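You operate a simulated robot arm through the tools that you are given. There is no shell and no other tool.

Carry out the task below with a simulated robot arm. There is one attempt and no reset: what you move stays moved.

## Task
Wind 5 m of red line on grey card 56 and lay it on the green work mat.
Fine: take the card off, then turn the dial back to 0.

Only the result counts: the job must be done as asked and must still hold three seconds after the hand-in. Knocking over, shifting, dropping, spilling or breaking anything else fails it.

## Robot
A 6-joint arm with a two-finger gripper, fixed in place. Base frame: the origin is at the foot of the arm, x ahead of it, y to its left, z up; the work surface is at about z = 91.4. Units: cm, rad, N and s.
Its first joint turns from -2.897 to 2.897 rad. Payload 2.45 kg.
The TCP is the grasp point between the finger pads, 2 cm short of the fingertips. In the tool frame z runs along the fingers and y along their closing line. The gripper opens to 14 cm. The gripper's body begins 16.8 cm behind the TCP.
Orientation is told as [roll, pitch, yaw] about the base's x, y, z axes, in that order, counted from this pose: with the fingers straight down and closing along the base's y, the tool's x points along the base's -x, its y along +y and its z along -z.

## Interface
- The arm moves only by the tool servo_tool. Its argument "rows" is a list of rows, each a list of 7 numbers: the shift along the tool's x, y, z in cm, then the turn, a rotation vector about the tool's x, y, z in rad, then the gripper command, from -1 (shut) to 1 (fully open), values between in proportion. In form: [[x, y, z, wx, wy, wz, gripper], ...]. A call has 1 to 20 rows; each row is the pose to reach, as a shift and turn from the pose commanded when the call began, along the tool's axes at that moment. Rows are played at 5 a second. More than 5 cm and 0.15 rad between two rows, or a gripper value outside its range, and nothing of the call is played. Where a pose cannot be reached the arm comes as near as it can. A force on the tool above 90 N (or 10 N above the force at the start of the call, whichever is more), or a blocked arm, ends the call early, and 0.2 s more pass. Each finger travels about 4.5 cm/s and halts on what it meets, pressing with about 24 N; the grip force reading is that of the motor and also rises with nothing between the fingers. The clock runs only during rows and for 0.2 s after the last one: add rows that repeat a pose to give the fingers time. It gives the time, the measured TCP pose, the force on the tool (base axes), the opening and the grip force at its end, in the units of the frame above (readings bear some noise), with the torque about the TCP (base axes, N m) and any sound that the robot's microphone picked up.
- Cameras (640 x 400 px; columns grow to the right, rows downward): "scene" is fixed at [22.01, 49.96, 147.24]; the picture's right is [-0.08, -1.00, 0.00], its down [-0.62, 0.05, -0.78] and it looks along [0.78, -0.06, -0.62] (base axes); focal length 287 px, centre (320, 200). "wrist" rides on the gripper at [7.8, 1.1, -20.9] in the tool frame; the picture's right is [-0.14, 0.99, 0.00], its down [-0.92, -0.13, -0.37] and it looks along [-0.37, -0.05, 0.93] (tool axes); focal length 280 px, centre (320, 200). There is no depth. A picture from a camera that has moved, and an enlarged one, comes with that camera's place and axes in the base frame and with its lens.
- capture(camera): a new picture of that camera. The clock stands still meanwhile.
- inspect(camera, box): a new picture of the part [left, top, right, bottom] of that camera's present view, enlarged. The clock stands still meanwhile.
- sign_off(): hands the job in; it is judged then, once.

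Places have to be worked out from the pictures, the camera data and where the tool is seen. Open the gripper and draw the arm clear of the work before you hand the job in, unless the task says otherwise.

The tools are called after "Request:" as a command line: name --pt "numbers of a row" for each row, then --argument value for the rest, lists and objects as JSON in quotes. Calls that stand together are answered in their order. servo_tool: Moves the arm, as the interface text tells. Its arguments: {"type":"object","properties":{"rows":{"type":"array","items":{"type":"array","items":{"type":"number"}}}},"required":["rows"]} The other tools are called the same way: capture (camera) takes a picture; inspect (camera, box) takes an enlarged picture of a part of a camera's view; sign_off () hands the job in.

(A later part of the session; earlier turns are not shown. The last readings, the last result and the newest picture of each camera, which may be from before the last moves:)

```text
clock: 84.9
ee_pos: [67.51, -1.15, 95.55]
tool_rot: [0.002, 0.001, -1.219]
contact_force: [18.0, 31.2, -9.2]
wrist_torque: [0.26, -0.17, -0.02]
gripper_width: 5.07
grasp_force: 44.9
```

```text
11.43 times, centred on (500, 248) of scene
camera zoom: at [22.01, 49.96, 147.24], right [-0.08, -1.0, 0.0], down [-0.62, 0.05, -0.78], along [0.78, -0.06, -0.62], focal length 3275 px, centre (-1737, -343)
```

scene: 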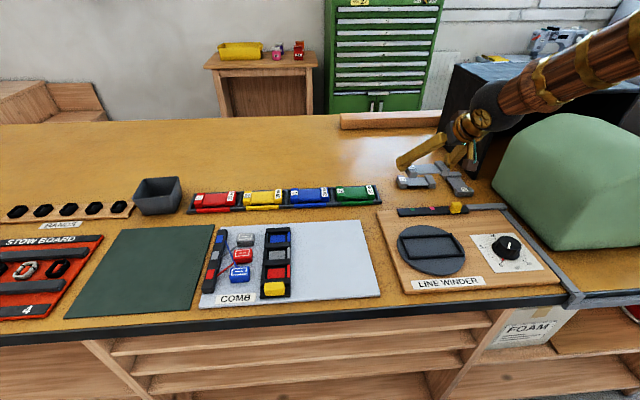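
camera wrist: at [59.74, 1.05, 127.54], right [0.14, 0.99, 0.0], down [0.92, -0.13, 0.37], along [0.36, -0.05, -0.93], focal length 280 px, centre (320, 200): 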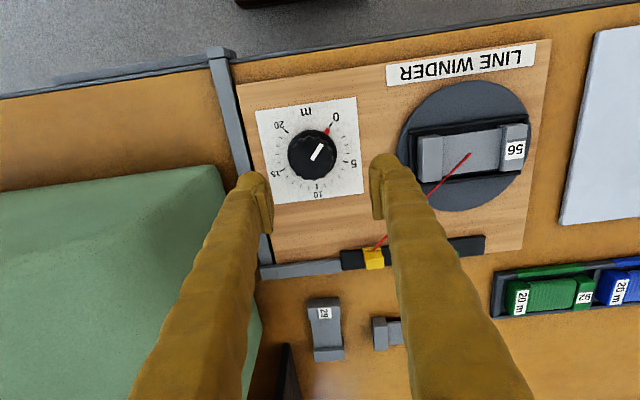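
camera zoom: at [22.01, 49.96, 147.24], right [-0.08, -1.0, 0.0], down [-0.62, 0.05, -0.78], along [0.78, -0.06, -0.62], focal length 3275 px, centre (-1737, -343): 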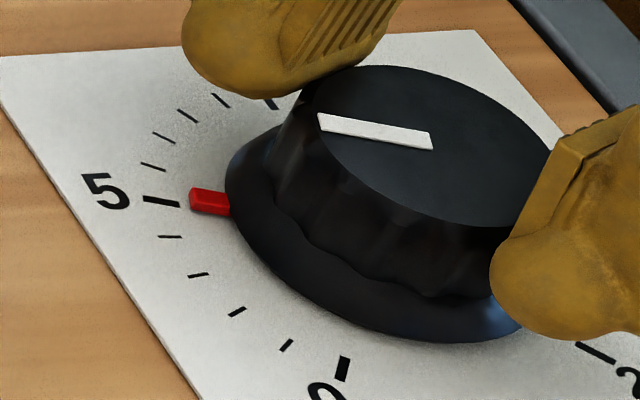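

The pointer is on 5, matching its initial alignment with the 0 tick. Now I'll open the fingers to release the knob and recheck.

Request:
servo_tool --pt "0 0 0 0 0 0 -0.34" --pt "0 0 0 0 0 0 -0.25" --pt "0 0 0 0 0 0 -0.1" --pt "0 0 0 0 0 0 0.1" --pt "0 0 0 0 0 0 0.1"

Request:
inspect --camera "wrist" --box '[300, 110, 380, 170]'

Request:
inspect --camera "scene" --box '[475, 230, 525, 265]'

```text
clock: 86.1
ee_pos: [67.41, -1.06, 95.64]
tool_rot: [0.0, 0.001, -1.219]
contact_force: [-0.5, 0.3, 0.6]
wrist_torque: [0.0, 0.01, 0.01]
gripper_width: 7.7
grasp_force: 0.2
```

```text
6.67 times, centred on (340, 140) of wrist
camera zoom: at [65.63, 6.69, 116.46], right [0.98, 0.21, 0.0], down [0.2, -0.91, 0.37], along [0.08, -0.36, -0.93], focal length 1869 px, centre (187, 600)
```

zoom: 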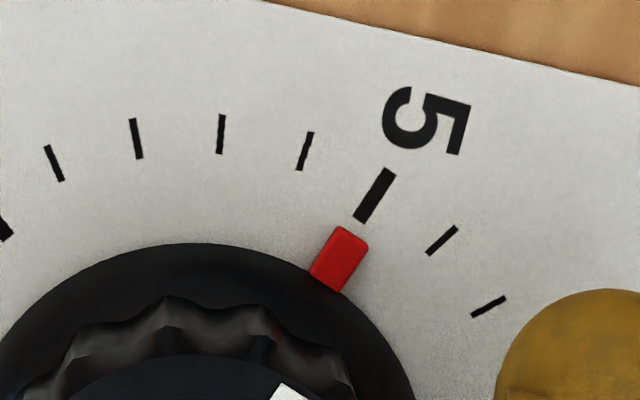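

```text
11.43 times, centred on (500, 248) of scene
camera zoom: at [22.01, 49.96, 147.24], right [-0.08, -1.0, 0.0], down [-0.62, 0.05, -0.78], along [0.78, -0.06, -0.62], focal length 3275 px, centre (-1737, -343)
```

zoom: 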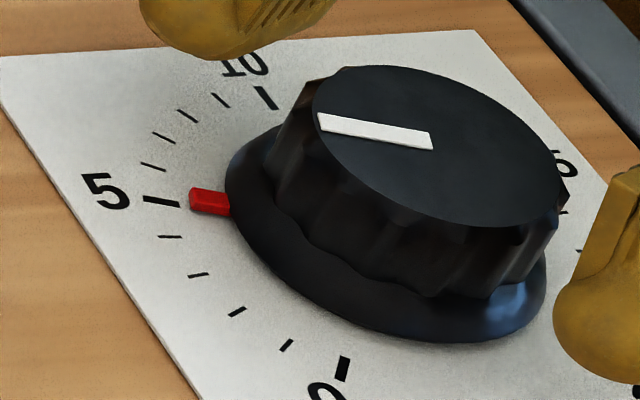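

The dial holds at 5. I'll raise clear of the knob and look at the wound card on the turntable.

Request:
servo_tool --pt "0 0 -3 0 0 0 0.1" --pt "0 0 -7 0 0 0 0.2" --pt "0 0 -11 0 0 0 0.4" --pt "0 0 -14 0 0 0 0.6"

Request:
capture --camera "wrist"

Request:
inspect --camera "scene" --box '[375, 190, 555, 300]'

```text
clock: 87.1
ee_pos: [67.42, -0.99, 109.53]
tool_rot: [0.0, 0.003, -1.219]
contact_force: [-0.3, -0.1, 0.0]
wrist_torque: [-0.02, 0.03, -0.03]
gripper_width: 11.23
grasp_force: 0.2
```

```text
taken
camera wrist: at [65.63, 6.78, 130.52], right [0.98, 0.21, 0.0], down [0.2, -0.91, 0.37], along [0.08, -0.36, -0.93], focal length 280 px, centre (320, 200)
```

wrist: 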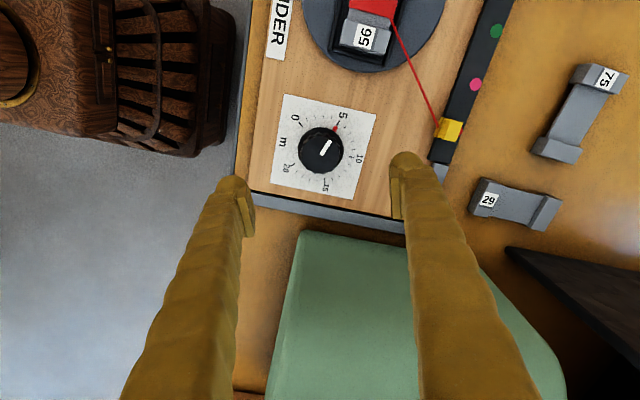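

```text
3.56 times, centred on (465, 245) of scene
camera zoom: at [22.01, 49.96, 147.24], right [-0.08, -1.0, 0.0], down [-0.62, 0.05, -0.78], along [0.78, -0.06, -0.62], focal length 1019 px, centre (-196, 40)
```

zoom: 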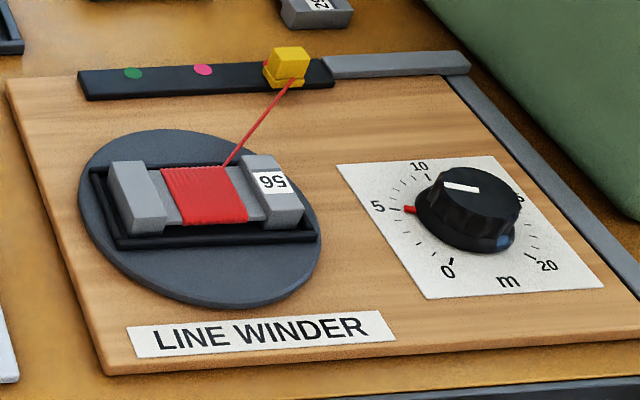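

The card now carries the red winding and the turntable made a half turn, so the card again lies along y with label 56 at the −y end. I'll rotate the wrist back and move above it to check alignment.

Request:
servo_tool --pt "1.87 1.07 -0.1 0 0 -0.1354 0.79" --pt "3.73 2.15 -0.2 0 0 -0.2709 0.79" --pt "5.6 3.22 -0.3 0 0 -0.4063 0.79" --pt "7.47 4.3 -0.5 0 0 -0.5418 0.79" --pt "9.33 5.37 -0.6 0 0 -0.6772 0.79" --pt "11.2 6.45 -0.7 0 0 -0.8127 0.79" --pt "13.07 7.52 -0.8 0 0 -0.9481 0.79" --pt "14.93 8.6 -0.9 0 0 -1.0836 0.79" --pt "16.8 9.67 -1 0 0 -1.219 0.79" --pt "16.8 9.67 -1 0 0 -1.219 0.79"

Request:
capture --camera "wrist"

Request:
inspect --camera "wrist" --box '[210, 80, 430, 240]'

```text
clock: 89.3
ee_pos: [70.63, 18.08, 110.62]
tool_rot: [0.002, 0.001, 0.002]
contact_force: [-0.5, 0.5, 0.9]
wrist_torque: [-0.01, -0.01, -0.03]
gripper_width: 12.51
grasp_force: 0.0
```

```text
taken
camera wrist: at [62.8, 19.21, 131.5], right [0.13, 0.99, 0.0], down [0.92, -0.13, 0.37], along [0.37, -0.05, -0.93], focal length 280 px, centre (320, 200)
```

wrist: 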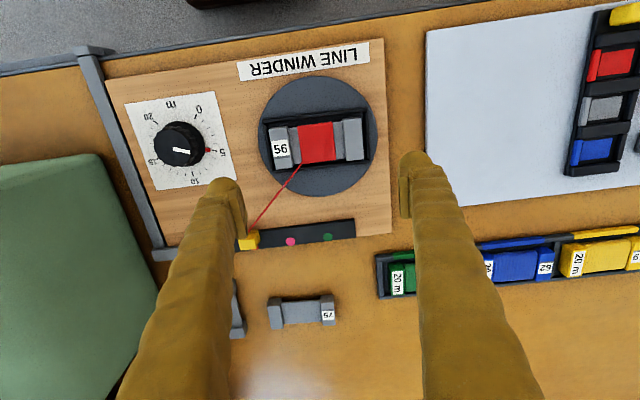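

```text
2.50 times, centred on (320, 160) of wrist
camera zoom: at [62.8, 19.21, 131.5], right [0.13, 0.99, 0.0], down [0.92, -0.13, 0.37], along [0.37, -0.05, -0.93], focal length 701 px, centre (320, 300)
```

zoom: 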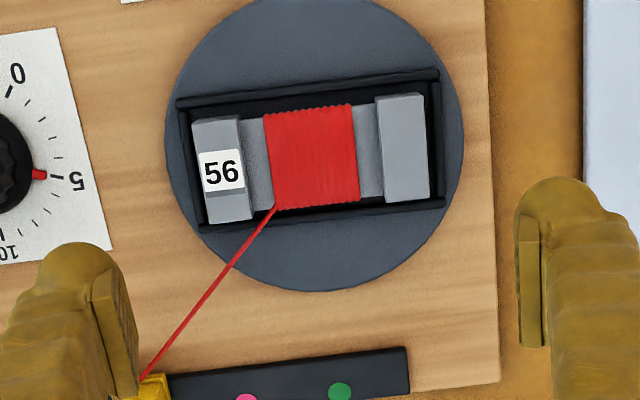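

The card sits centred at about (69.55, 18.0), aligned within about 0.015 rad. I'll apply that small yaw, then tilt to 0.7 rad above it.

Request:
servo_tool --pt "-0.07 -0.08 0 0 0 0.012 0.79" --pt "-0.07 -0.08 0 0 0 0.012 0.79"

Request:
servo_tool --pt "0 0 0 0 -0.14 0 0.79" --pt "0 0 0 0 -0.28 0 0.79" --pt "0 0 0 0 -0.42 0 0.79" --pt "0 0 0 0 -0.56 0 0.79" --pt "0 0 0 0 -0.7 0 0.79" --pt "0 0 0 0 -0.7 0 0.79"

Request:
capture --camera "wrist"

```text
clock: 89.9
ee_pos: [70.77, 17.91, 110.52]
tool_rot: [0.001, 0.0, -0.011]
contact_force: [0.4, 0.2, 0.9]
wrist_torque: [0.01, -0.02, 0.02]
gripper_width: 12.55
grasp_force: 0.1
```

```text
clock: 91.3
ee_pos: [70.78, 17.98, 110.62]
tool_rot: [0.002, -0.702, -0.012]
contact_force: [0.2, -0.2, -0.2]
wrist_torque: [-0.02, -0.01, 0.0]
gripper_width: 12.53
grasp_force: 0.1
```

```text
taken
camera wrist: at [51.23, 19.27, 121.53], right [0.12, 0.99, 0.09], down [0.46, -0.13, 0.88], along [0.88, -0.06, -0.47], focal length 280 px, centre (320, 200)
```

wrist: 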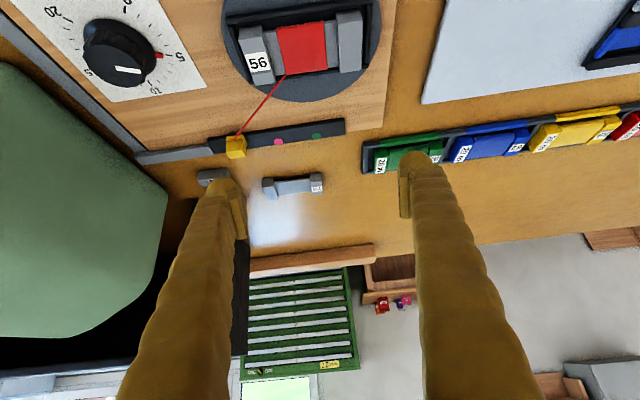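

Same pose as when I placed the card. I'll open to 13.3 cm for clearance and descend to z ≈ 98.

Request:
servo_tool --pt "2.3 0 2.73 0 0 0 0.9" --pt "4.6 0 5.46 0 0 0 0.9" --pt "6.9 0 8.2 0 0 0 0.9" --pt "8.05 0 9.56 0 0 0 0.9" --pt "8.05 0 9.56 0 0 0 0.9"

Request:
inspect --camera "wrist" --box '[190, 20, 440, 200]'

Request:
inspect --camera "scene" --box '[385, 195, 485, 285]'

```text
clock: 92.5
ee_pos: [70.77, 18.05, 98.09]
tool_rot: [0.002, -0.698, -0.013]
contact_force: [-0.2, -0.1, -0.1]
wrist_torque: [0.01, 0.03, 0.01]
gripper_width: 13.32
grasp_force: 0.0
```

```text
2.22 times, centred on (315, 110) of wrist
camera zoom: at [51.22, 19.27, 108.95], right [0.12, 0.99, 0.09], down [0.47, -0.13, 0.87], along [0.88, -0.06, -0.48], focal length 623 px, centre (331, 400)
```

zoom: 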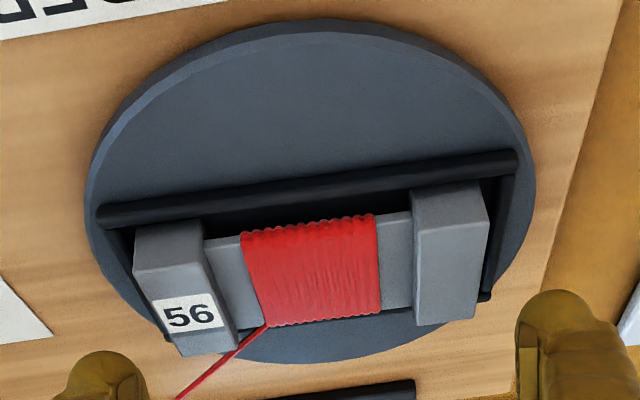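

```text
4.44 times, centred on (435, 240) of scene
camera zoom: at [22.01, 49.96, 147.24], right [-0.08, -1.0, 0.0], down [-0.62, 0.05, -0.78], along [0.78, -0.06, -0.62], focal length 1274 px, centre (-191, 22)
```

zoom: 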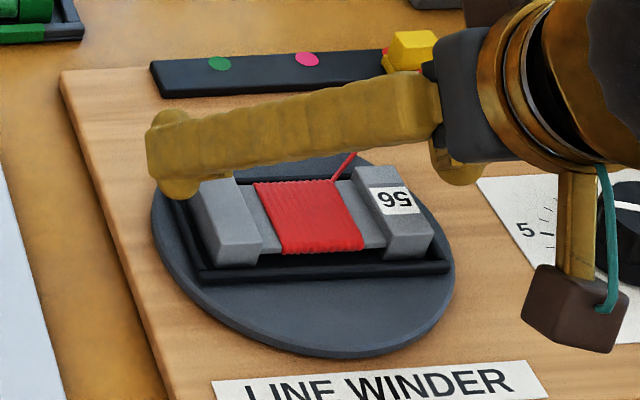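

The card is centred in the frame and the fingers clear its ends. I'll shift +0.1 in y and descend 2.4 cm to the earlier grip height, watching the force.

Request:
servo_tool --pt "0.51 0.05 0.61 0 0 0 0.9" --pt "1.03 0.1 1.22 0 0 0 0.9" --pt "1.35 0.1 1.6 0 0 0 0.9" --pt "1.55 0.1 1.84 0 0 0 0.9" --pt "1.55 0.1 1.84 0 0 0 0.9"

Request:
inspect --camera "wrist" --box '[190, 60, 440, 240]'

Request:
inspect --camera "scene" --box '[390, 210, 480, 275]'

```text
clock: 93.7
ee_pos: [70.78, 17.97, 95.57]
tool_rot: [0.002, -0.702, -0.012]
contact_force: [0.1, 0.9, -0.2]
wrist_torque: [-0.02, -0.02, -0.03]
gripper_width: 13.29
grasp_force: 0.1
```

```text
2.22 times, centred on (315, 150) of wrist
camera zoom: at [51.26, 19.36, 106.58], right [0.12, 0.99, 0.09], down [0.47, -0.13, 0.87], along [0.88, -0.06, -0.48], focal length 623 px, centre (331, 311)
```

zoom: 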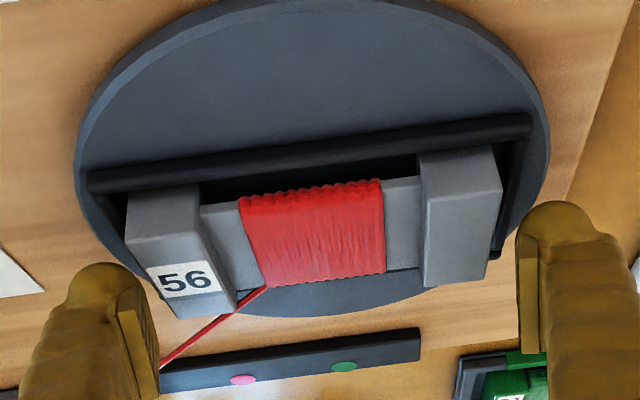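

```text
6.15 times, centred on (435, 242) of scene
camera zoom: at [22.01, 49.96, 147.24], right [-0.08, -1.0, 0.0], down [-0.62, 0.05, -0.78], along [0.78, -0.06, -0.62], focal length 1764 px, centre (-388, -62)
```

zoom: 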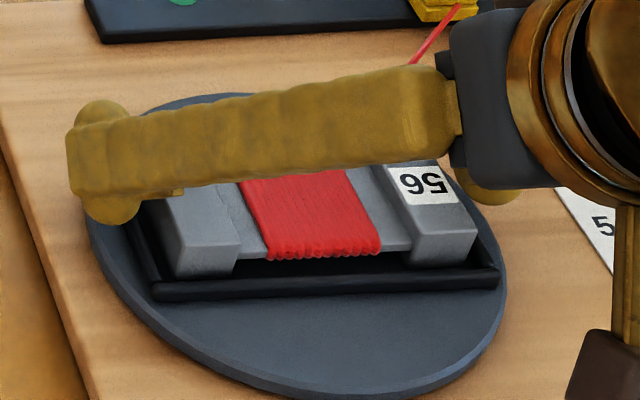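

Positioned as at the release. Closing slowly on the card ends.

Request:
servo_tool --pt "0 0 0.03 0 0 0 0.85" --pt "0 0 0.03 0 0 0 0.81" --pt "0 0 0.03 0 0 0 0.77" --pt "0 0 0.03 0 0 0 0.73" --pt "0 0 0.03 0 0 0 0.69" --pt "0 0 0.03 0 0 0 0.65" --pt "0 0 0.03 0 0 0 0.6" --pt "0 0 0.03 0 0 0 0.55" --pt "0 0 0.03 0 0 0 0.55"

Request:
inspect --camera "wrist" --box '[190, 60, 440, 240]'

```text
clock: 95.7
ee_pos: [70.8, 17.99, 95.69]
tool_rot: [0.001, -0.701, -0.012]
contact_force: [-0.9, -0.1, 2.4]
wrist_torque: [-0.01, 0.1, -0.01]
gripper_width: 11.91
grasp_force: 24.3
```

```text
2.22 times, centred on (315, 150) of wrist
camera zoom: at [51.3, 19.43, 106.61], right [0.12, 0.99, 0.09], down [0.47, -0.13, 0.87], along [0.88, -0.06, -0.48], focal length 623 px, centre (331, 311)
```

zoom: 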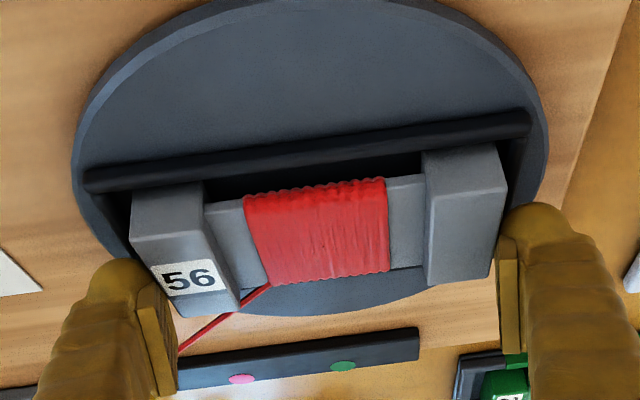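

Gripped, but at 11.91 cm, slightly narrower than before, so the contact may be nearer the pad edge. I'll reopen a little, lower 0.15 cm and regrip for a firmer hold.

Request:
servo_tool --pt "0 0 0 0 0 0 0.72" --pt "0 0 0 0 0 0 0.8" --pt "0 0 0 0 0 0 0.8" --pt "0.05 0 0.06 0 0 0 0.8" --pt "0.1 0 0.115 0 0 0 0.8" --pt "0.1 0 0.115 0 0 0 0.8"

```text
clock: 97.1
ee_pos: [70.71, 18.16, 95.53]
tool_rot: [0.002, -0.7, -0.011]
contact_force: [-0.2, -0.9, -0.3]
wrist_torque: [0.0, 0.01, 0.0]
gripper_width: 12.6
grasp_force: 0.1
```

No contact yet at z = 95.5. I'll go down another 0.15 cm.

Request:
servo_tool --pt "0.05 0 0.06 0 0 0 0.8" --pt "0.1 0 0.115 0 0 0 0.8" --pt "0.1 0 0.115 0 0 0 0.8"

Request:
inspect --camera "scene" --box '[390, 210, 480, 275]'

```text
clock: 97.9
ee_pos: [70.73, 18.09, 95.37]
tool_rot: [0.002, -0.701, -0.011]
contact_force: [-0.4, 0.3, 0.1]
wrist_torque: [0.01, 0.01, 0.0]
gripper_width: 12.6
grasp_force: 0.2
```

```text
6.15 times, centred on (435, 242) of scene
camera zoom: at [22.01, 49.96, 147.24], right [-0.08, -1.0, 0.0], down [-0.62, 0.05, -0.78], along [0.78, -0.06, -0.62], focal length 1764 px, centre (-388, -62)
```

zoom: 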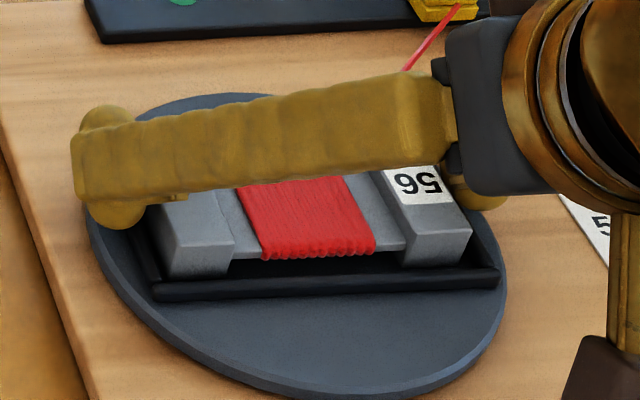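

No contact with the disc at 95.37. Closing again.

Request:
servo_tool --pt "0 0 0 0 0 0 0.76" --pt "0 0 0 0 0 0 0.73" --pt "0 0 0 0 0 0 0.7" --pt "0 0 0 0 0 0 0.65" --pt "0 0 0 0 0 0 0.58" --pt "0 0 0 0 0 0 0.5" --pt "0 0 0 0 0 0 0.5"

```text
clock: 99.5
ee_pos: [70.83, 18.1, 95.31]
tool_rot: [0.001, -0.699, -0.013]
contact_force: [-0.4, 0.3, 3.3]
wrist_torque: [0.0, 0.09, -0.01]
gripper_width: 12.1
grasp_force: 23.9
```

The grip is at 12.1 cm now, the same as the good grip earlier. I'll lift gently and check.

Request:
servo_tool --pt "-0.064 0 -0.077 0 0 0 0.5" --pt "-0.13 0 -0.153 0 0 0 0.5" --pt "-0.26 0 -0.31 0 0 0 0.5" --pt "-0.45 0 -0.54 0 0 0 0.5" --pt "-0.64 0 -0.77 0 0 0 0.5"

Request:
inspect --camera "scene" --box '[390, 205, 480, 275]'

```text
clock: 100.7
ee_pos: [70.79, 18.13, 96.33]
tool_rot: [0.001, -0.7, -0.012]
contact_force: [-0.4, 0.4, -1.3]
wrist_torque: [0.02, 0.02, -0.02]
gripper_width: 12.08
grasp_force: 24.2
```

```text
5.71 times, centred on (435, 240) of scene
camera zoom: at [22.01, 49.96, 147.24], right [-0.08, -1.0, 0.0], down [-0.62, 0.05, -0.78], along [0.78, -0.06, -0.62], focal length 1638 px, centre (-337, -29)
```

zoom: 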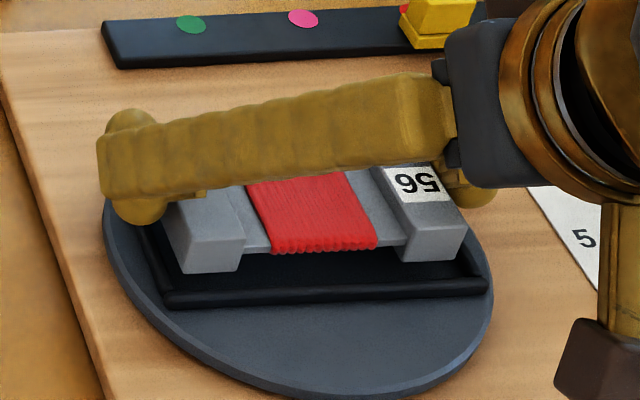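

The card is off, the line has separated and the winding stayed on it. I'll lift higher for transport.

Request:
servo_tool --pt "-1.3 0 -1.5 0 0 0 0.5" --pt "-2.9 0 -3.4 0 0 0 0.5" --pt "-4.5 0 -5.4 0 0 0 0.5" --pt "-6.2 0 -7.4 0 0 0 0.5" --pt "-7.7 0 -9.2 0 0 0 0.5" --pt "-9 0 -10.7 0 0 0 0.5"

Request:
capture --camera "wrist"

Request:
capture --camera "scene"

```text
clock: 102.1
ee_pos: [70.54, 18.15, 110.32]
tool_rot: [0.001, -0.699, -0.011]
contact_force: [0.3, -0.4, -0.6]
wrist_torque: [0.02, 0.0, 0.0]
gripper_width: 12.06
grasp_force: 23.7
```

```text
taken
camera wrist: at [51.08, 19.44, 121.29], right [0.12, 0.99, 0.09], down [0.47, -0.13, 0.87], along [0.88, -0.06, -0.48], focal length 280 px, centre (320, 200)
```

wrist: 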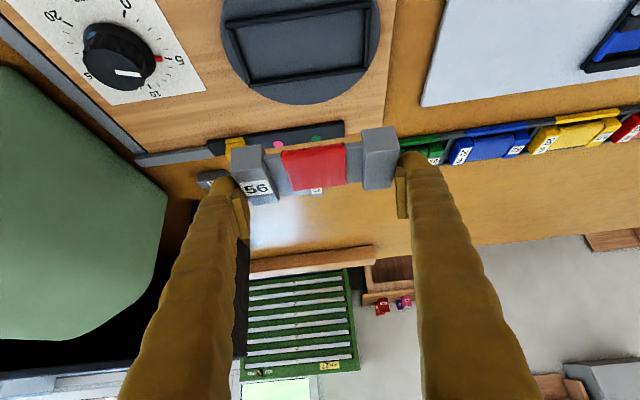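

```text
taken
```

scene: 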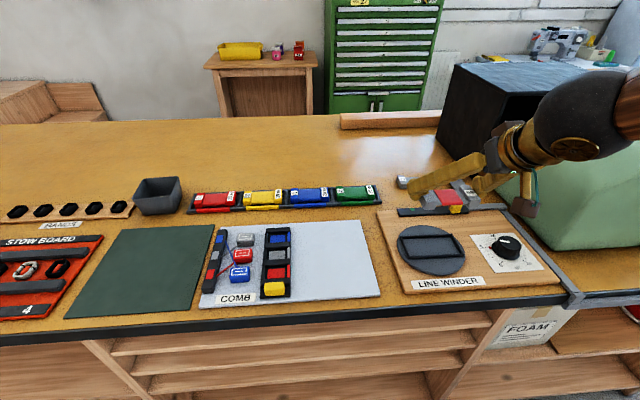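

The card is held firmly at 12.06 cm. I'll carry it to above the mat's near corner, with the TCP at about (66, 81), turning the tool 90° so its tilt points along +y. The start and stop are ramped.

Request:
servo_tool --pt "0.041 0.63 -0.03 -0.01 0 -0.012 0.5" --pt "0.142 2.2 -0.12 -0.036 0 -0.042 0.5" --pt "0.304 4.71 -0.26 -0.076 0 -0.091 0.5" --pt "0.528 8.17 -0.44 -0.133 0 -0.157 0.5" --pt "0.771 11.94 -0.65 -0.194 0 -0.23 0.5" --pt "1.015 15.71 -0.85 -0.255 0 -0.303 0.5" --pt "1.258 19.48 -1.06 -0.316 0 -0.375 0.5" --pt "1.501 23.25 -1.26 -0.377 0 -0.448 0.5" --pt "1.745 27.03 -1.47 -0.438 0 -0.521 0.5" --pt "1.988 30.8 -1.67 -0.5 0 -0.593 0.5" --pt "2.232 34.57 -1.88 -0.561 0 -0.666 0.5" --pt "2.475 38.34 -2.08 -0.622 0 -0.739 0.5" --pt "2.719 42.11 -2.29 -0.683 0 -0.811 0.5" --pt "2.962 45.88 -2.49 -0.744 0 -0.884 0.5" --pt "3.206 49.65 -2.7 -0.805 0 -0.957 0.5" --pt "3.449 53.42 -2.9 -0.867 0 -1.029 0.5" --pt "3.652 56.57 -3.07 -0.918 0 -1.09 0.5" --pt "3.835 59.39 -3.23 -0.963 0 -1.144 0.5" --pt "3.977 61.59 -3.35 -0.999 0 -1.187 0.5" --pt "4.058 62.85 -3.42 -1.0195 0 -1.211 0.5"

Request:
capture --camera "wrist"

Request:
capture --camera "scene"

```text
clock: 106.3
ee_pos: [66.1, 81.04, 110.48]
tool_rot: [0.0, -0.7, 1.572]
contact_force: [-0.9, 0.4, -0.8]
wrist_torque: [-0.01, 0.0, -0.02]
gripper_width: 12.01
grasp_force: 24.0
```

```text
taken
camera wrist: at [65.08, 61.59, 121.4], right [-0.99, 0.1, 0.09], down [0.13, 0.47, 0.88], along [0.05, 0.88, -0.48], focal length 280 px, centre (320, 200)
```

wrist: 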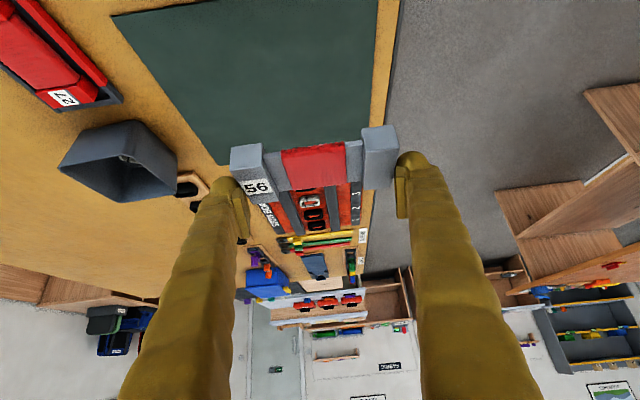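

```text
taken
```

scene: 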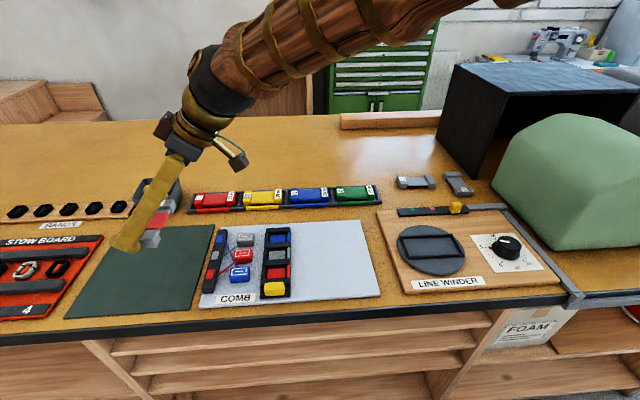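

I'm over the mat with the grip unchanged at 12.01 cm. The mat's bench-side edge is at x ≈ 58.1, so the card centred at x ≈ 66 is well inside. I'll lower 12 cm and check.

Request:
servo_tool --pt "0.5 0 0.6 0 0 0 0.5" --pt "1.9 0 2.3 0 0 0 0.5" --pt "3.6 0 4.3 0 0 0 0.5" --pt "5.3 0 6.3 0 0 0 0.5" --pt "6.8 0 8.1 0 0 0 0.5" --pt "7.73 0 9.18 0 0 0 0.5" --pt "7.73 0 9.18 0 0 0 0.5"

Request:
capture --camera "wrist"

Request:
inspect --camera "scene" --box '[50, 190, 250, 330]'

```text
clock: 107.9
ee_pos: [65.96, 80.83, 98.47]
tool_rot: [0.0, -0.7, 1.572]
contact_force: [-0.8, 0.2, 0.2]
wrist_torque: [0.01, -0.01, 0.01]
gripper_width: 11.97
grasp_force: 23.7
```

```text
taken
camera wrist: at [64.86, 61.52, 109.38], right [-0.99, 0.1, 0.09], down [0.13, 0.47, 0.88], along [0.05, 0.88, -0.48], focal length 280 px, centre (320, 200)
```

wrist: 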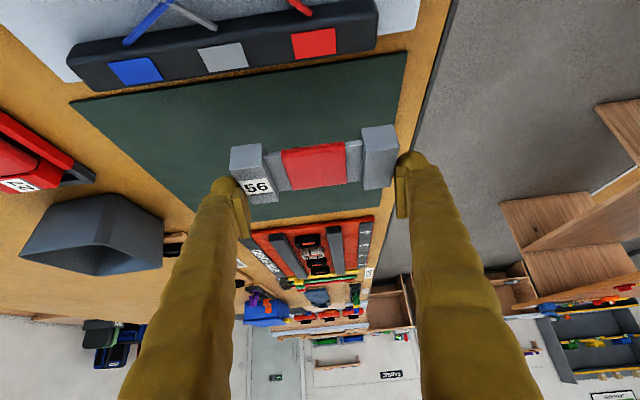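

```text
2.86 times, centred on (150, 260) of scene
camera zoom: at [22.01, 49.96, 147.24], right [-0.08, -1.0, 0.0], down [-0.62, 0.05, -0.78], along [0.78, -0.06, -0.62], focal length 819 px, centre (806, 29)
```

zoom: 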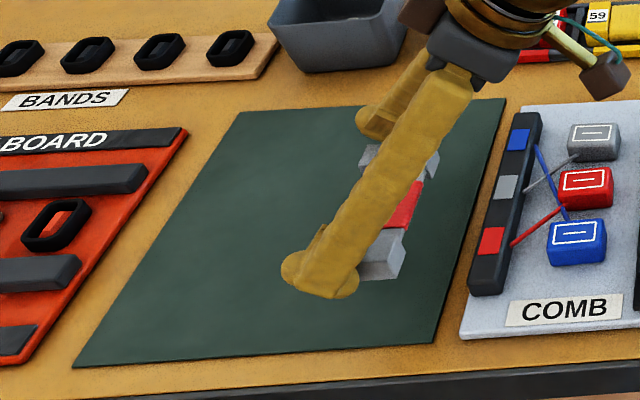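

The card is over the mat with about 1.5–2 cm margin to both edges. I'll lower another 4.6 cm to just above the mat.

Request:
servo_tool --pt "0.5 0 0.6 0 0 0 0.5" --pt "1.3 0 1.5 0 0 0 0.5" --pt "2.1 0 2.5 0 0 0 0.5" --pt "2.7 0 3.2 0 0 0 0.5" --pt "2.96 0 3.52 0 0 0 0.5" --pt "2.96 0 3.52 0 0 0 0.5"

Request:
inspect --camera "wrist" --box '[200, 60, 440, 220]'

Request:
inspect --camera "scene" --box '[110, 210, 230, 320]'

```text
clock: 109.3
ee_pos: [65.99, 80.99, 93.84]
tool_rot: [-0.001, -0.7, 1.574]
contact_force: [0.0, 0.2, -0.6]
wrist_torque: [0.01, -0.01, 0.02]
gripper_width: 11.96
grasp_force: 24.1
```

```text
2.50 times, centred on (320, 140) of wrist
camera zoom: at [64.92, 61.58, 104.7], right [-0.99, 0.1, 0.09], down [0.13, 0.47, 0.88], along [0.05, 0.88, -0.48], focal length 701 px, centre (320, 350)
```

zoom: 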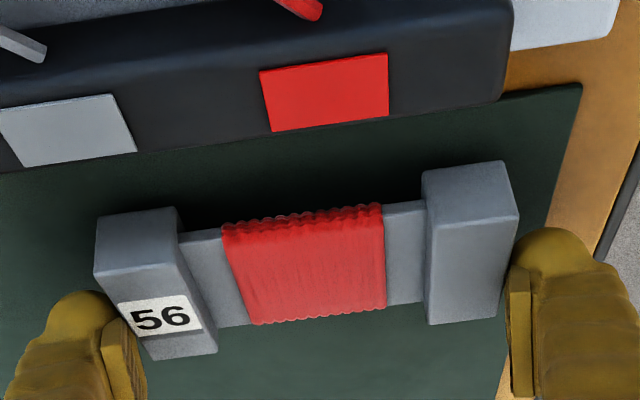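

```text
3.64 times, centred on (170, 265) of scene
camera zoom: at [22.01, 49.96, 147.24], right [-0.08, -1.0, 0.0], down [-0.62, 0.05, -0.78], along [0.78, -0.06, -0.62], focal length 1042 px, centre (866, -36)
```

zoom: 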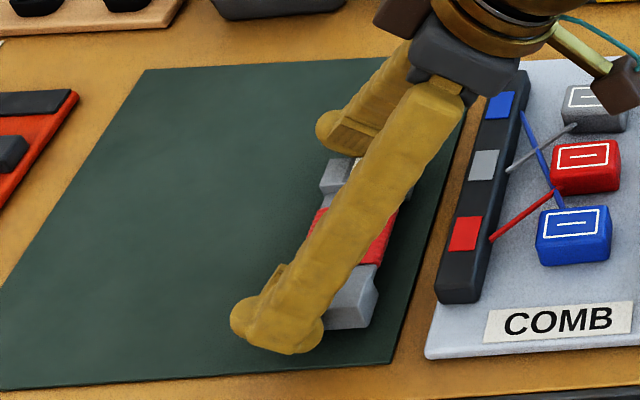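

Close above the mat. Lowering 0.6 cm, then I'll look for contact.

Request:
servo_tool --pt "0.13 0 0.153 0 0 0 0.5" --pt "0.26 0 0.306 0 0 0 0.5" --pt "0.386 0 0.459 0 0 0 0.5" --pt "0.386 0 0.459 0 0 0 0.5"

```text
clock: 110.3
ee_pos: [66.32, 81.0, 93.25]
tool_rot: [0.0, -0.702, 1.574]
contact_force: [-5.9, -2.1, 12.2]
wrist_torque: [-0.34, 0.28, -0.03]
gripper_width: 11.96
grasp_force: 23.9
```

There's contact now (12 N). I'll look at how the card sits before releasing.

Request:
inspect --camera "wrist" --box '[200, 60, 440, 220]'

Request:
inspect --camera "scene" --box '[120, 230, 220, 310]'

```text
2.50 times, centred on (320, 140) of wrist
camera zoom: at [65.01, 61.57, 104.2], right [-0.99, 0.1, 0.09], down [0.13, 0.47, 0.88], along [0.05, 0.88, -0.47], focal length 701 px, centre (320, 350)
```

zoom: 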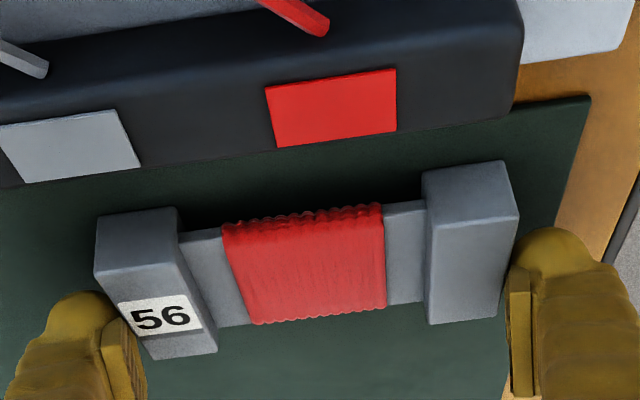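

```text
5.00 times, centred on (170, 270) of scene
camera zoom: at [22.01, 49.96, 147.24], right [-0.08, -1.0, 0.0], down [-0.62, 0.05, -0.78], along [0.78, -0.06, -0.62], focal length 1433 px, centre (1070, -150)
```

zoom: 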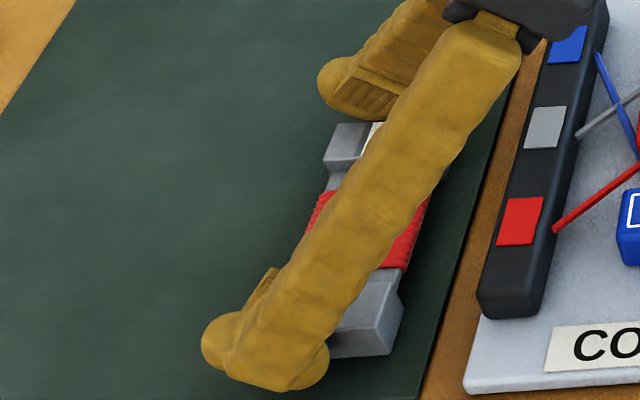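

The card's edge touches the mat, with only a tiny residual tilt. I'll press another 0.1 cm so it settles flat.

Request:
servo_tool --pt "0.032 0 0.038 0 0 0 0.5" --pt "0.064 0 0.077 0 0 0 0.5" --pt "0.064 0 0.077 0 0 0 0.5"

```text
clock: 111.1
ee_pos: [66.29, 80.99, 93.28]
tool_rot: [-0.002, -0.702, 1.573]
contact_force: [-1.3, -2.4, 35.1]
wrist_torque: [-0.55, 0.44, -0.02]
gripper_width: 11.96
grasp_force: 24.3
```

Firm contact (35 N) is centred near the card's middle, so it's flat on the mat. I'll ease off and open slowly.

Request:
servo_tool --pt "-0.09 0 -0.107 0 0 0 0.5" --pt "-0.09 0 -0.107 0 0 0 0.68" --pt "-0.09 0 -0.107 0 0 0 0.72" --pt "-0.09 0 -0.107 0 0 0 0.76" --pt "-0.09 0 -0.107 0 0 0 0.82" --pt "-0.09 0 -0.107 0 0 0 0.88" --pt "-0.09 0 -0.107 0 0 0 0.88"

Request:
inspect --camera "wrist" --box '[200, 60, 440, 220]'

Request:
inspect --camera "scene" --box '[120, 230, 220, 310]'

```text
clock: 112.7
ee_pos: [66.1, 81.04, 93.27]
tool_rot: [0.0, -0.701, 1.573]
contact_force: [-0.3, 0.2, 0.1]
wrist_torque: [0.0, -0.02, -0.01]
gripper_width: 13.15
grasp_force: 0.1
```

```text
2.50 times, centred on (320, 140) of wrist
camera zoom: at [64.96, 61.62, 104.12], right [-0.99, 0.1, 0.09], down [0.13, 0.47, 0.88], along [0.05, 0.88, -0.48], focal length 701 px, centre (320, 350)
```

zoom: 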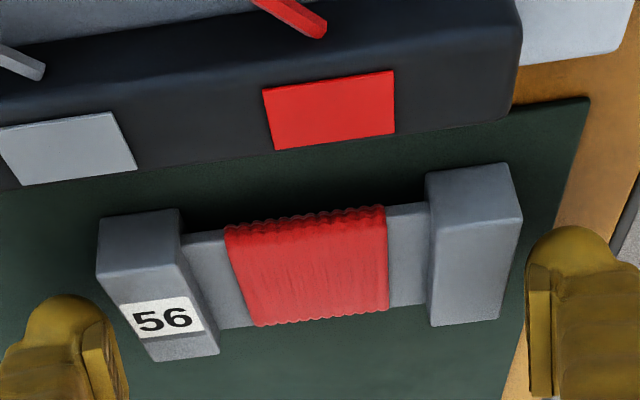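

```text
5.00 times, centred on (170, 270) of scene
camera zoom: at [22.01, 49.96, 147.24], right [-0.08, -1.0, 0.0], down [-0.62, 0.05, -0.78], along [0.78, -0.06, -0.62], focal length 1433 px, centre (1070, -150)
```

zoom: 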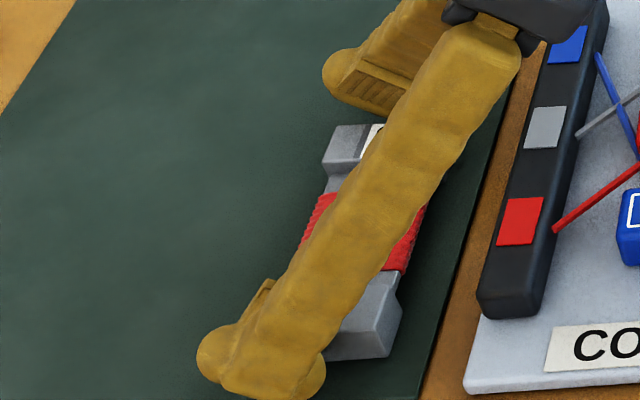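

The card lies flat on the mat, fully inside its edges. I'll raise straight up, clear of it.

Request:
servo_tool --pt "-0.5 0 -0.6 0 0 0 0.9" --pt "-1.5 0 -1.8 0 0 0 0.9" --pt "-3.5 0 -4.2 0 0 0 0.9" --pt "-6 0 -7.1 0 0 0 0.9" --pt "-8.5 0 -10.1 0 0 0 0.9" --pt "-10.3 0 -12.2 0 0 0 0.9"

Request:
capture --camera "wrist"

Request:
inspect --camera "scene" --box '[50, 190, 250, 330]'

```text
clock: 114.1
ee_pos: [66.19, 80.84, 109.29]
tool_rot: [0.0, -0.699, 1.573]
contact_force: [-0.2, 0.1, -0.7]
wrist_torque: [0.03, 0.0, 0.0]
gripper_width: 13.29
grasp_force: 0.1
```

```text
taken
camera wrist: at [65.12, 61.43, 120.22], right [-0.99, 0.1, 0.09], down [0.13, 0.47, 0.88], along [0.05, 0.88, -0.48], focal length 280 px, centre (320, 200)
```

wrist: 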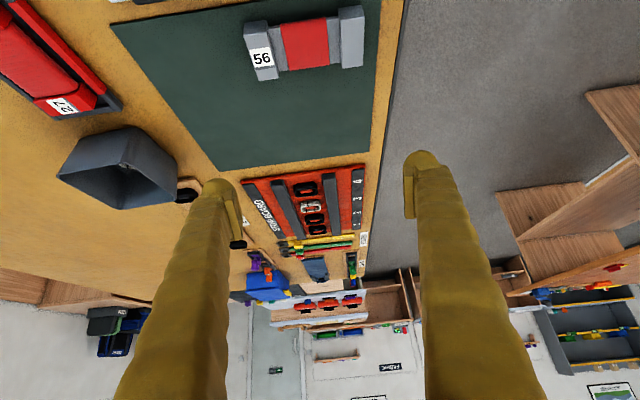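

```text
2.86 times, centred on (150, 260) of scene
camera zoom: at [22.01, 49.96, 147.24], right [-0.08, -1.0, 0.0], down [-0.62, 0.05, -0.78], along [0.78, -0.06, -0.62], focal length 819 px, centre (806, 29)
```

zoom: 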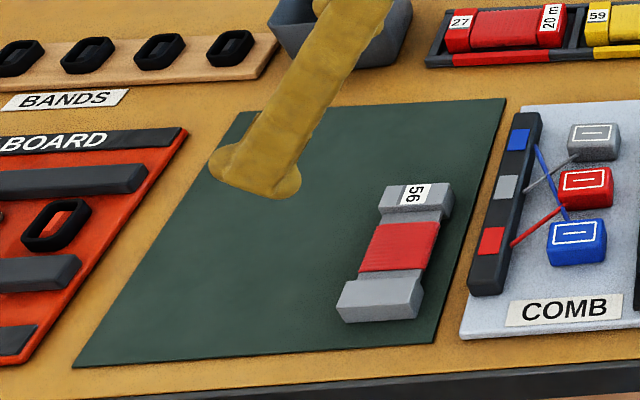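

Card 56 with its red winding lies flat within the mat. Now back to the dial. First I'll straighten the tool while moving back along −y.

Request:
servo_tool --pt "2.44 0 -2.28 0 0.117 0 0.6" --pt "4.89 0 -4.55 0 0.233 0 0.4" --pt "7.33 0 -6.83 0 0.35 0 0.2" --pt "9.77 0 -9.1 0 0.467 0 0.15" --pt "12.2 0 -11.4 0 0.583 0 0.15" --pt "14.66 0 -13.65 0 0.7 0 0.15" --pt "14.66 0 -13.65 0 0.7 0 0.15"

```text
clock: 115.7
ee_pos: [66.14, 60.71, 110.1]
tool_rot: [-0.001, 0.0, 1.573]
contact_force: [0.6, -0.3, -0.6]
wrist_torque: [-0.01, 0.0, 0.01]
gripper_width: 8.05
grasp_force: 0.0
```

Vertical again. I'll travel to above the dial while turning the wrist to yaw −1.22, the orientation in which I left the knob.

Request:
servo_tool --pt "3.25 -0.07 0 0 0 0.147 0.15" --pt "6.5 -0.14 0 0 0 0.294 0.15" --pt "9.75 -0.21 0 0 0 0.441 0.15" --pt "13.0 -0.27 0 0 0 0.588 0.15" --pt "16.25 -0.34 0 0 0 0.735 0.15" --pt "19.5 -0.41 0 0 0 0.882 0.15" --pt "22.75 -0.48 0 0 0 1.029 0.15" --pt "26.0 -0.55 0 0 0 1.176 0.15" --pt "29.25 -0.62 0 0 0 1.323 0.15" --pt "32.5 -0.68 0 0 0 1.47 0.15" --pt "35.74 -0.75 0 0 0 1.617 0.15" --pt "39.0 -0.82 0 0 0 1.764 0.15" --pt "42.24 -0.89 0 0 0 1.911 0.15" --pt "45.5 -0.96 0 0 0 2.058 0.15" --pt "48.74 -1.03 0 0 0 2.205 0.15" --pt "52.0 -1.09 0 0 0 2.352 0.15" --pt "55.24 -1.16 0 0 0 2.499 0.15" --pt "58.5 -1.23 0 0 0 2.646 0.15" --pt "61.74 -1.3 0 0 0 2.793 0.15" --pt "61.74 -1.3 0 0 0 2.793 0.15"

Request:
capture --camera "wrist"

Request:
inspect --camera "wrist" --box '[240, 90, 400, 210]'

```text
clock: 119.9
ee_pos: [67.62, -0.79, 110.16]
tool_rot: [0.0, 0.0, -1.221]
contact_force: [0.5, 0.0, 0.4]
wrist_torque: [-0.02, -0.01, 0.01]
gripper_width: 8.04
grasp_force: 0.1
```

```text
taken
camera wrist: at [65.83, 6.9, 131.06], right [0.98, 0.21, 0.0], down [0.19, -0.91, 0.37], along [0.08, -0.36, -0.93], focal length 280 px, centre (320, 200)
```

wrist: 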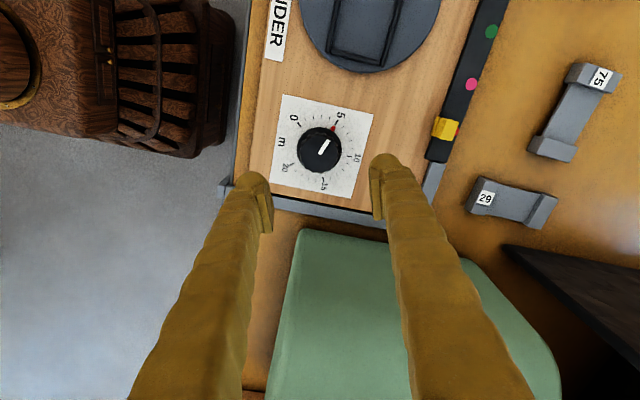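

```text
3.33 times, centred on (320, 150) of wrist
camera zoom: at [65.83, 6.9, 131.06], right [0.98, 0.21, 0.0], down [0.19, -0.91, 0.37], along [0.08, -0.36, -0.93], focal length 935 px, centre (320, 367)
```

zoom: 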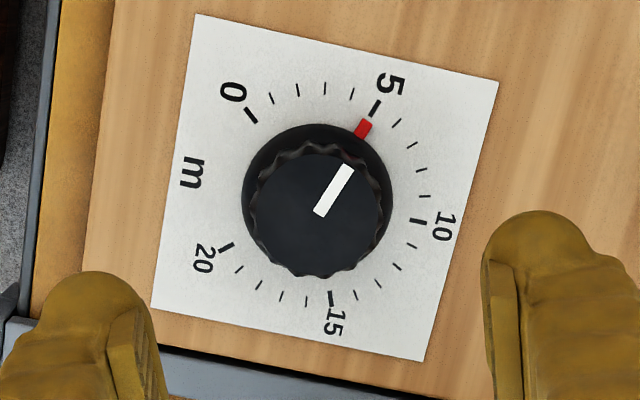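

The dial still reads 5. I'm centred to about 0.1 cm; I'll correct that and descend to the earlier grip height.

Request:
servo_tool --pt "-0.05 -0.04 4 0 0 0 0.15" --pt "-0.1 -0.07 8 0 0 0 0.15" --pt "-0.1 -0.07 11.5 0 0 0 0.15" --pt "-0.1 -0.07 13.5 0 0 0 0.15" --pt "-0.1 -0.07 14.55 0 0 0 0.15" --pt "-0.1 -0.07 14.55 0 0 0 0.15"

Request:
inspect --camera "wrist" --box '[210, 80, 430, 240]'

Request:
inspect --camera "scene" --box '[455, 205, 555, 285]'

```text
clock: 121.3
ee_pos: [67.53, -0.94, 95.63]
tool_rot: [0.0, 0.001, -1.22]
contact_force: [0.4, 0.4, -0.1]
wrist_torque: [-0.01, -0.01, -0.04]
gripper_width: 8.06
grasp_force: 0.0
```

```text
2.50 times, centred on (320, 160) of wrist
camera zoom: at [65.78, 6.9, 116.54], right [0.98, 0.21, 0.0], down [0.2, -0.91, 0.37], along [0.08, -0.36, -0.93], focal length 701 px, centre (320, 300)
```

zoom: 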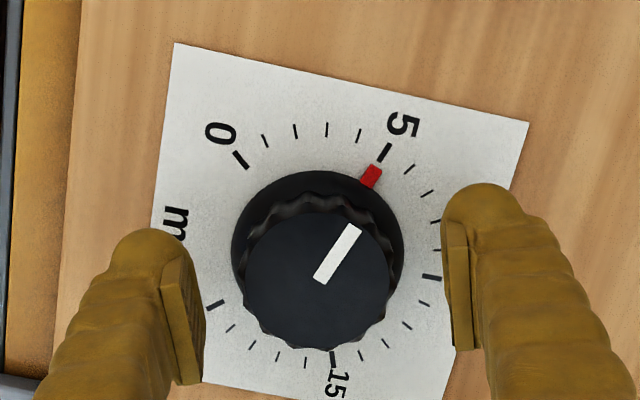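

```text
5.00 times, centred on (505, 245) of scene
camera zoom: at [22.01, 49.96, 147.24], right [-0.08, -1.0, 0.0], down [-0.62, 0.05, -0.78], along [0.78, -0.06, -0.62], focal length 1433 px, centre (-605, -25)
```

zoom: 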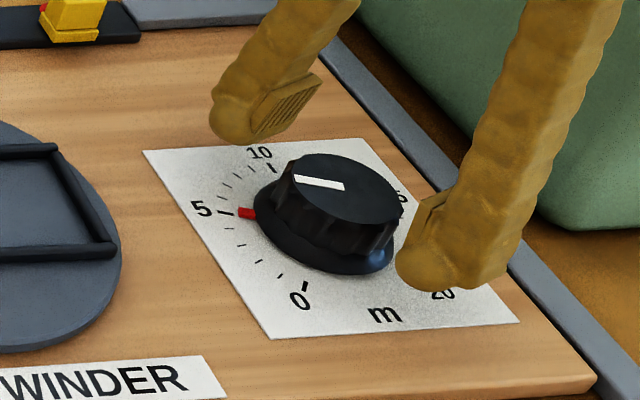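

Centred as before, with the knob at 5. Closing on the knob.

Request:
servo_tool --pt "0 0 0 0 0 0 0" --pt "0 0 0 0 0 0 -0.12" --pt "0 0 0 0 0 0 -0.2" --pt "0 0 0 0 0 0 -0.25" --pt "0 0 0 0 0 0 -0.3" --pt "0 0 0 0 0 0 -0.35" --pt "0 0 0 0 0 0 -0.35"

```text
clock: 122.9
ee_pos: [67.56, -0.83, 95.66]
tool_rot: [-0.001, -0.001, -1.221]
contact_force: [-7.6, -3.5, 9.7]
wrist_torque: [-0.1, 0.27, -0.03]
gripper_width: 5.08
grasp_force: 3.3
```

Nearly centred, with −8 N along the closing line. I'll nudge 0.05 cm and finish the grip.

Request:
servo_tool --pt "0 -0.05 0 0 0 0 -0.38" --pt "0 -0.05 0 0 0 0 -0.42" --pt "0 -0.05 0 0 0 0 -0.42" --pt "0 -0.05 0 0 0 0 -0.42"

```text
clock: 123.9
ee_pos: [67.42, -0.97, 95.76]
tool_rot: [0.0, 0.0, -1.219]
contact_force: [-6.1, -2.9, -11.6]
wrist_torque: [0.0, 0.06, -0.02]
gripper_width: 5.07
grasp_force: 44.9
```

The knob is gripped at 5.07 cm. Turning back counter-clockwise 0.6 rad first.

Request:
servo_tool --pt "0 0 0 0 0 -0.1 -0.42" --pt "0 0 0 0 0 -0.2 -0.42" --pt "0 0 0 0 0 -0.3 -0.42" --pt "0 0 0 0 0 -0.4 -0.42" --pt "0 0 0 0 0 -0.5 -0.42" --pt "0 0 0 0 0 -0.6 -0.42" --pt "0 0 0 0 0 -0.6 -0.42"

Request:
inspect --camera "wrist" --box '[210, 80, 430, 240]'

Request:
inspect --camera "scene" --box '[375, 190, 555, 300]'

```text
clock: 125.5
ee_pos: [67.31, -0.95, 95.69]
tool_rot: [-0.001, 0.001, -0.619]
contact_force: [-48.5, -39.0, 17.7]
wrist_torque: [-0.62, 0.92, -0.19]
gripper_width: 5.08
grasp_force: 44.8
```

```text
2.50 times, centred on (320, 160) of wrist
camera zoom: at [61.59, 4.55, 116.54], right [0.69, 0.73, 0.0], down [0.68, -0.64, 0.37], along [0.27, -0.25, -0.93], focal length 701 px, centre (320, 300)
```

zoom: 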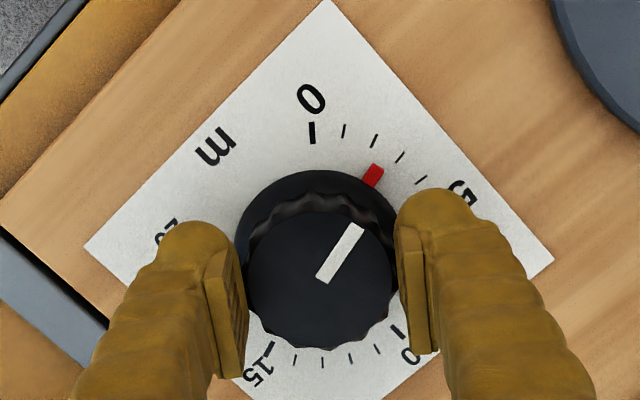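

```text
3.56 times, centred on (465, 245) of scene
camera zoom: at [22.01, 49.96, 147.24], right [-0.08, -1.0, 0.0], down [-0.62, 0.05, -0.78], along [0.78, -0.06, -0.62], focal length 1019 px, centre (-196, 40)
```

zoom: 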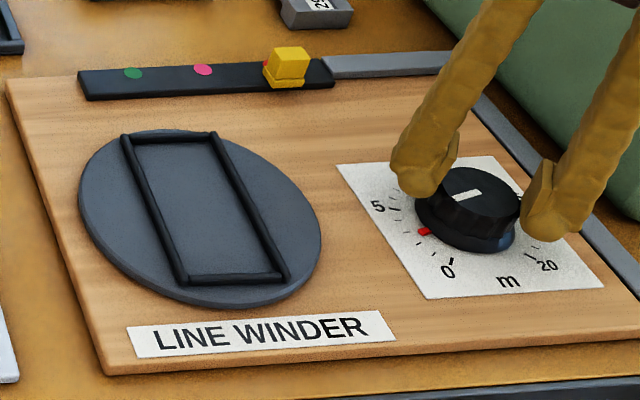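

The pointer is near 2.5 but the side force has risen to 60 N. I'll shift 0.2 cm along −closing direction to relax it.

Request:
servo_tool --pt "0 -0.1 0 0 0 0 -0.42" --pt "0 -0.2 0 0 0 0 -0.42" --pt "0 -0.2 0 0 0 0 -0.42"

```text
clock: 126.3
ee_pos: [67.42, -0.95, 95.7]
tool_rot: [0.002, 0.001, -0.62]
contact_force: [-29.4, -3.6, 18.2]
wrist_torque: [-0.02, 0.25, 0.0]
gripper_width: 5.08
grasp_force: 45.5
```

Relaxed to about 30 N. Continuing to turn back 0.35 rad.

Request:
servo_tool --pt "0 -0.04 0 0 0 -0.09 -0.42" --pt "0 -0.04 0 0 0 -0.18 -0.42" --pt "0 -0.04 0 0 0 -0.27 -0.42" --pt "0 -0.04 0 0 0 -0.35 -0.42" --pt "0 -0.04 0 0 0 -0.35 -0.42"

Request:
inspect --camera "wrist" --box '[210, 80, 430, 240]'

```text
clock: 127.5
ee_pos: [67.38, -1.02, 95.62]
tool_rot: [0.0, -0.001, -0.272]
contact_force: [10.6, 37.7, 2.8]
wrist_torque: [0.4, -0.19, 0.05]
gripper_width: 5.04
grasp_force: 45.2
```

```text
2.50 times, centred on (320, 160) of wrist
camera zoom: at [60.02, 2.15, 116.51], right [0.4, 0.92, 0.0], down [0.85, -0.37, 0.37], along [0.34, -0.15, -0.93], focal length 701 px, centre (320, 300)
```

zoom: 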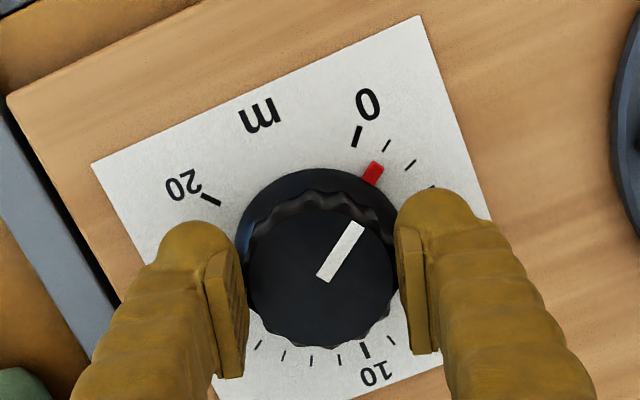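

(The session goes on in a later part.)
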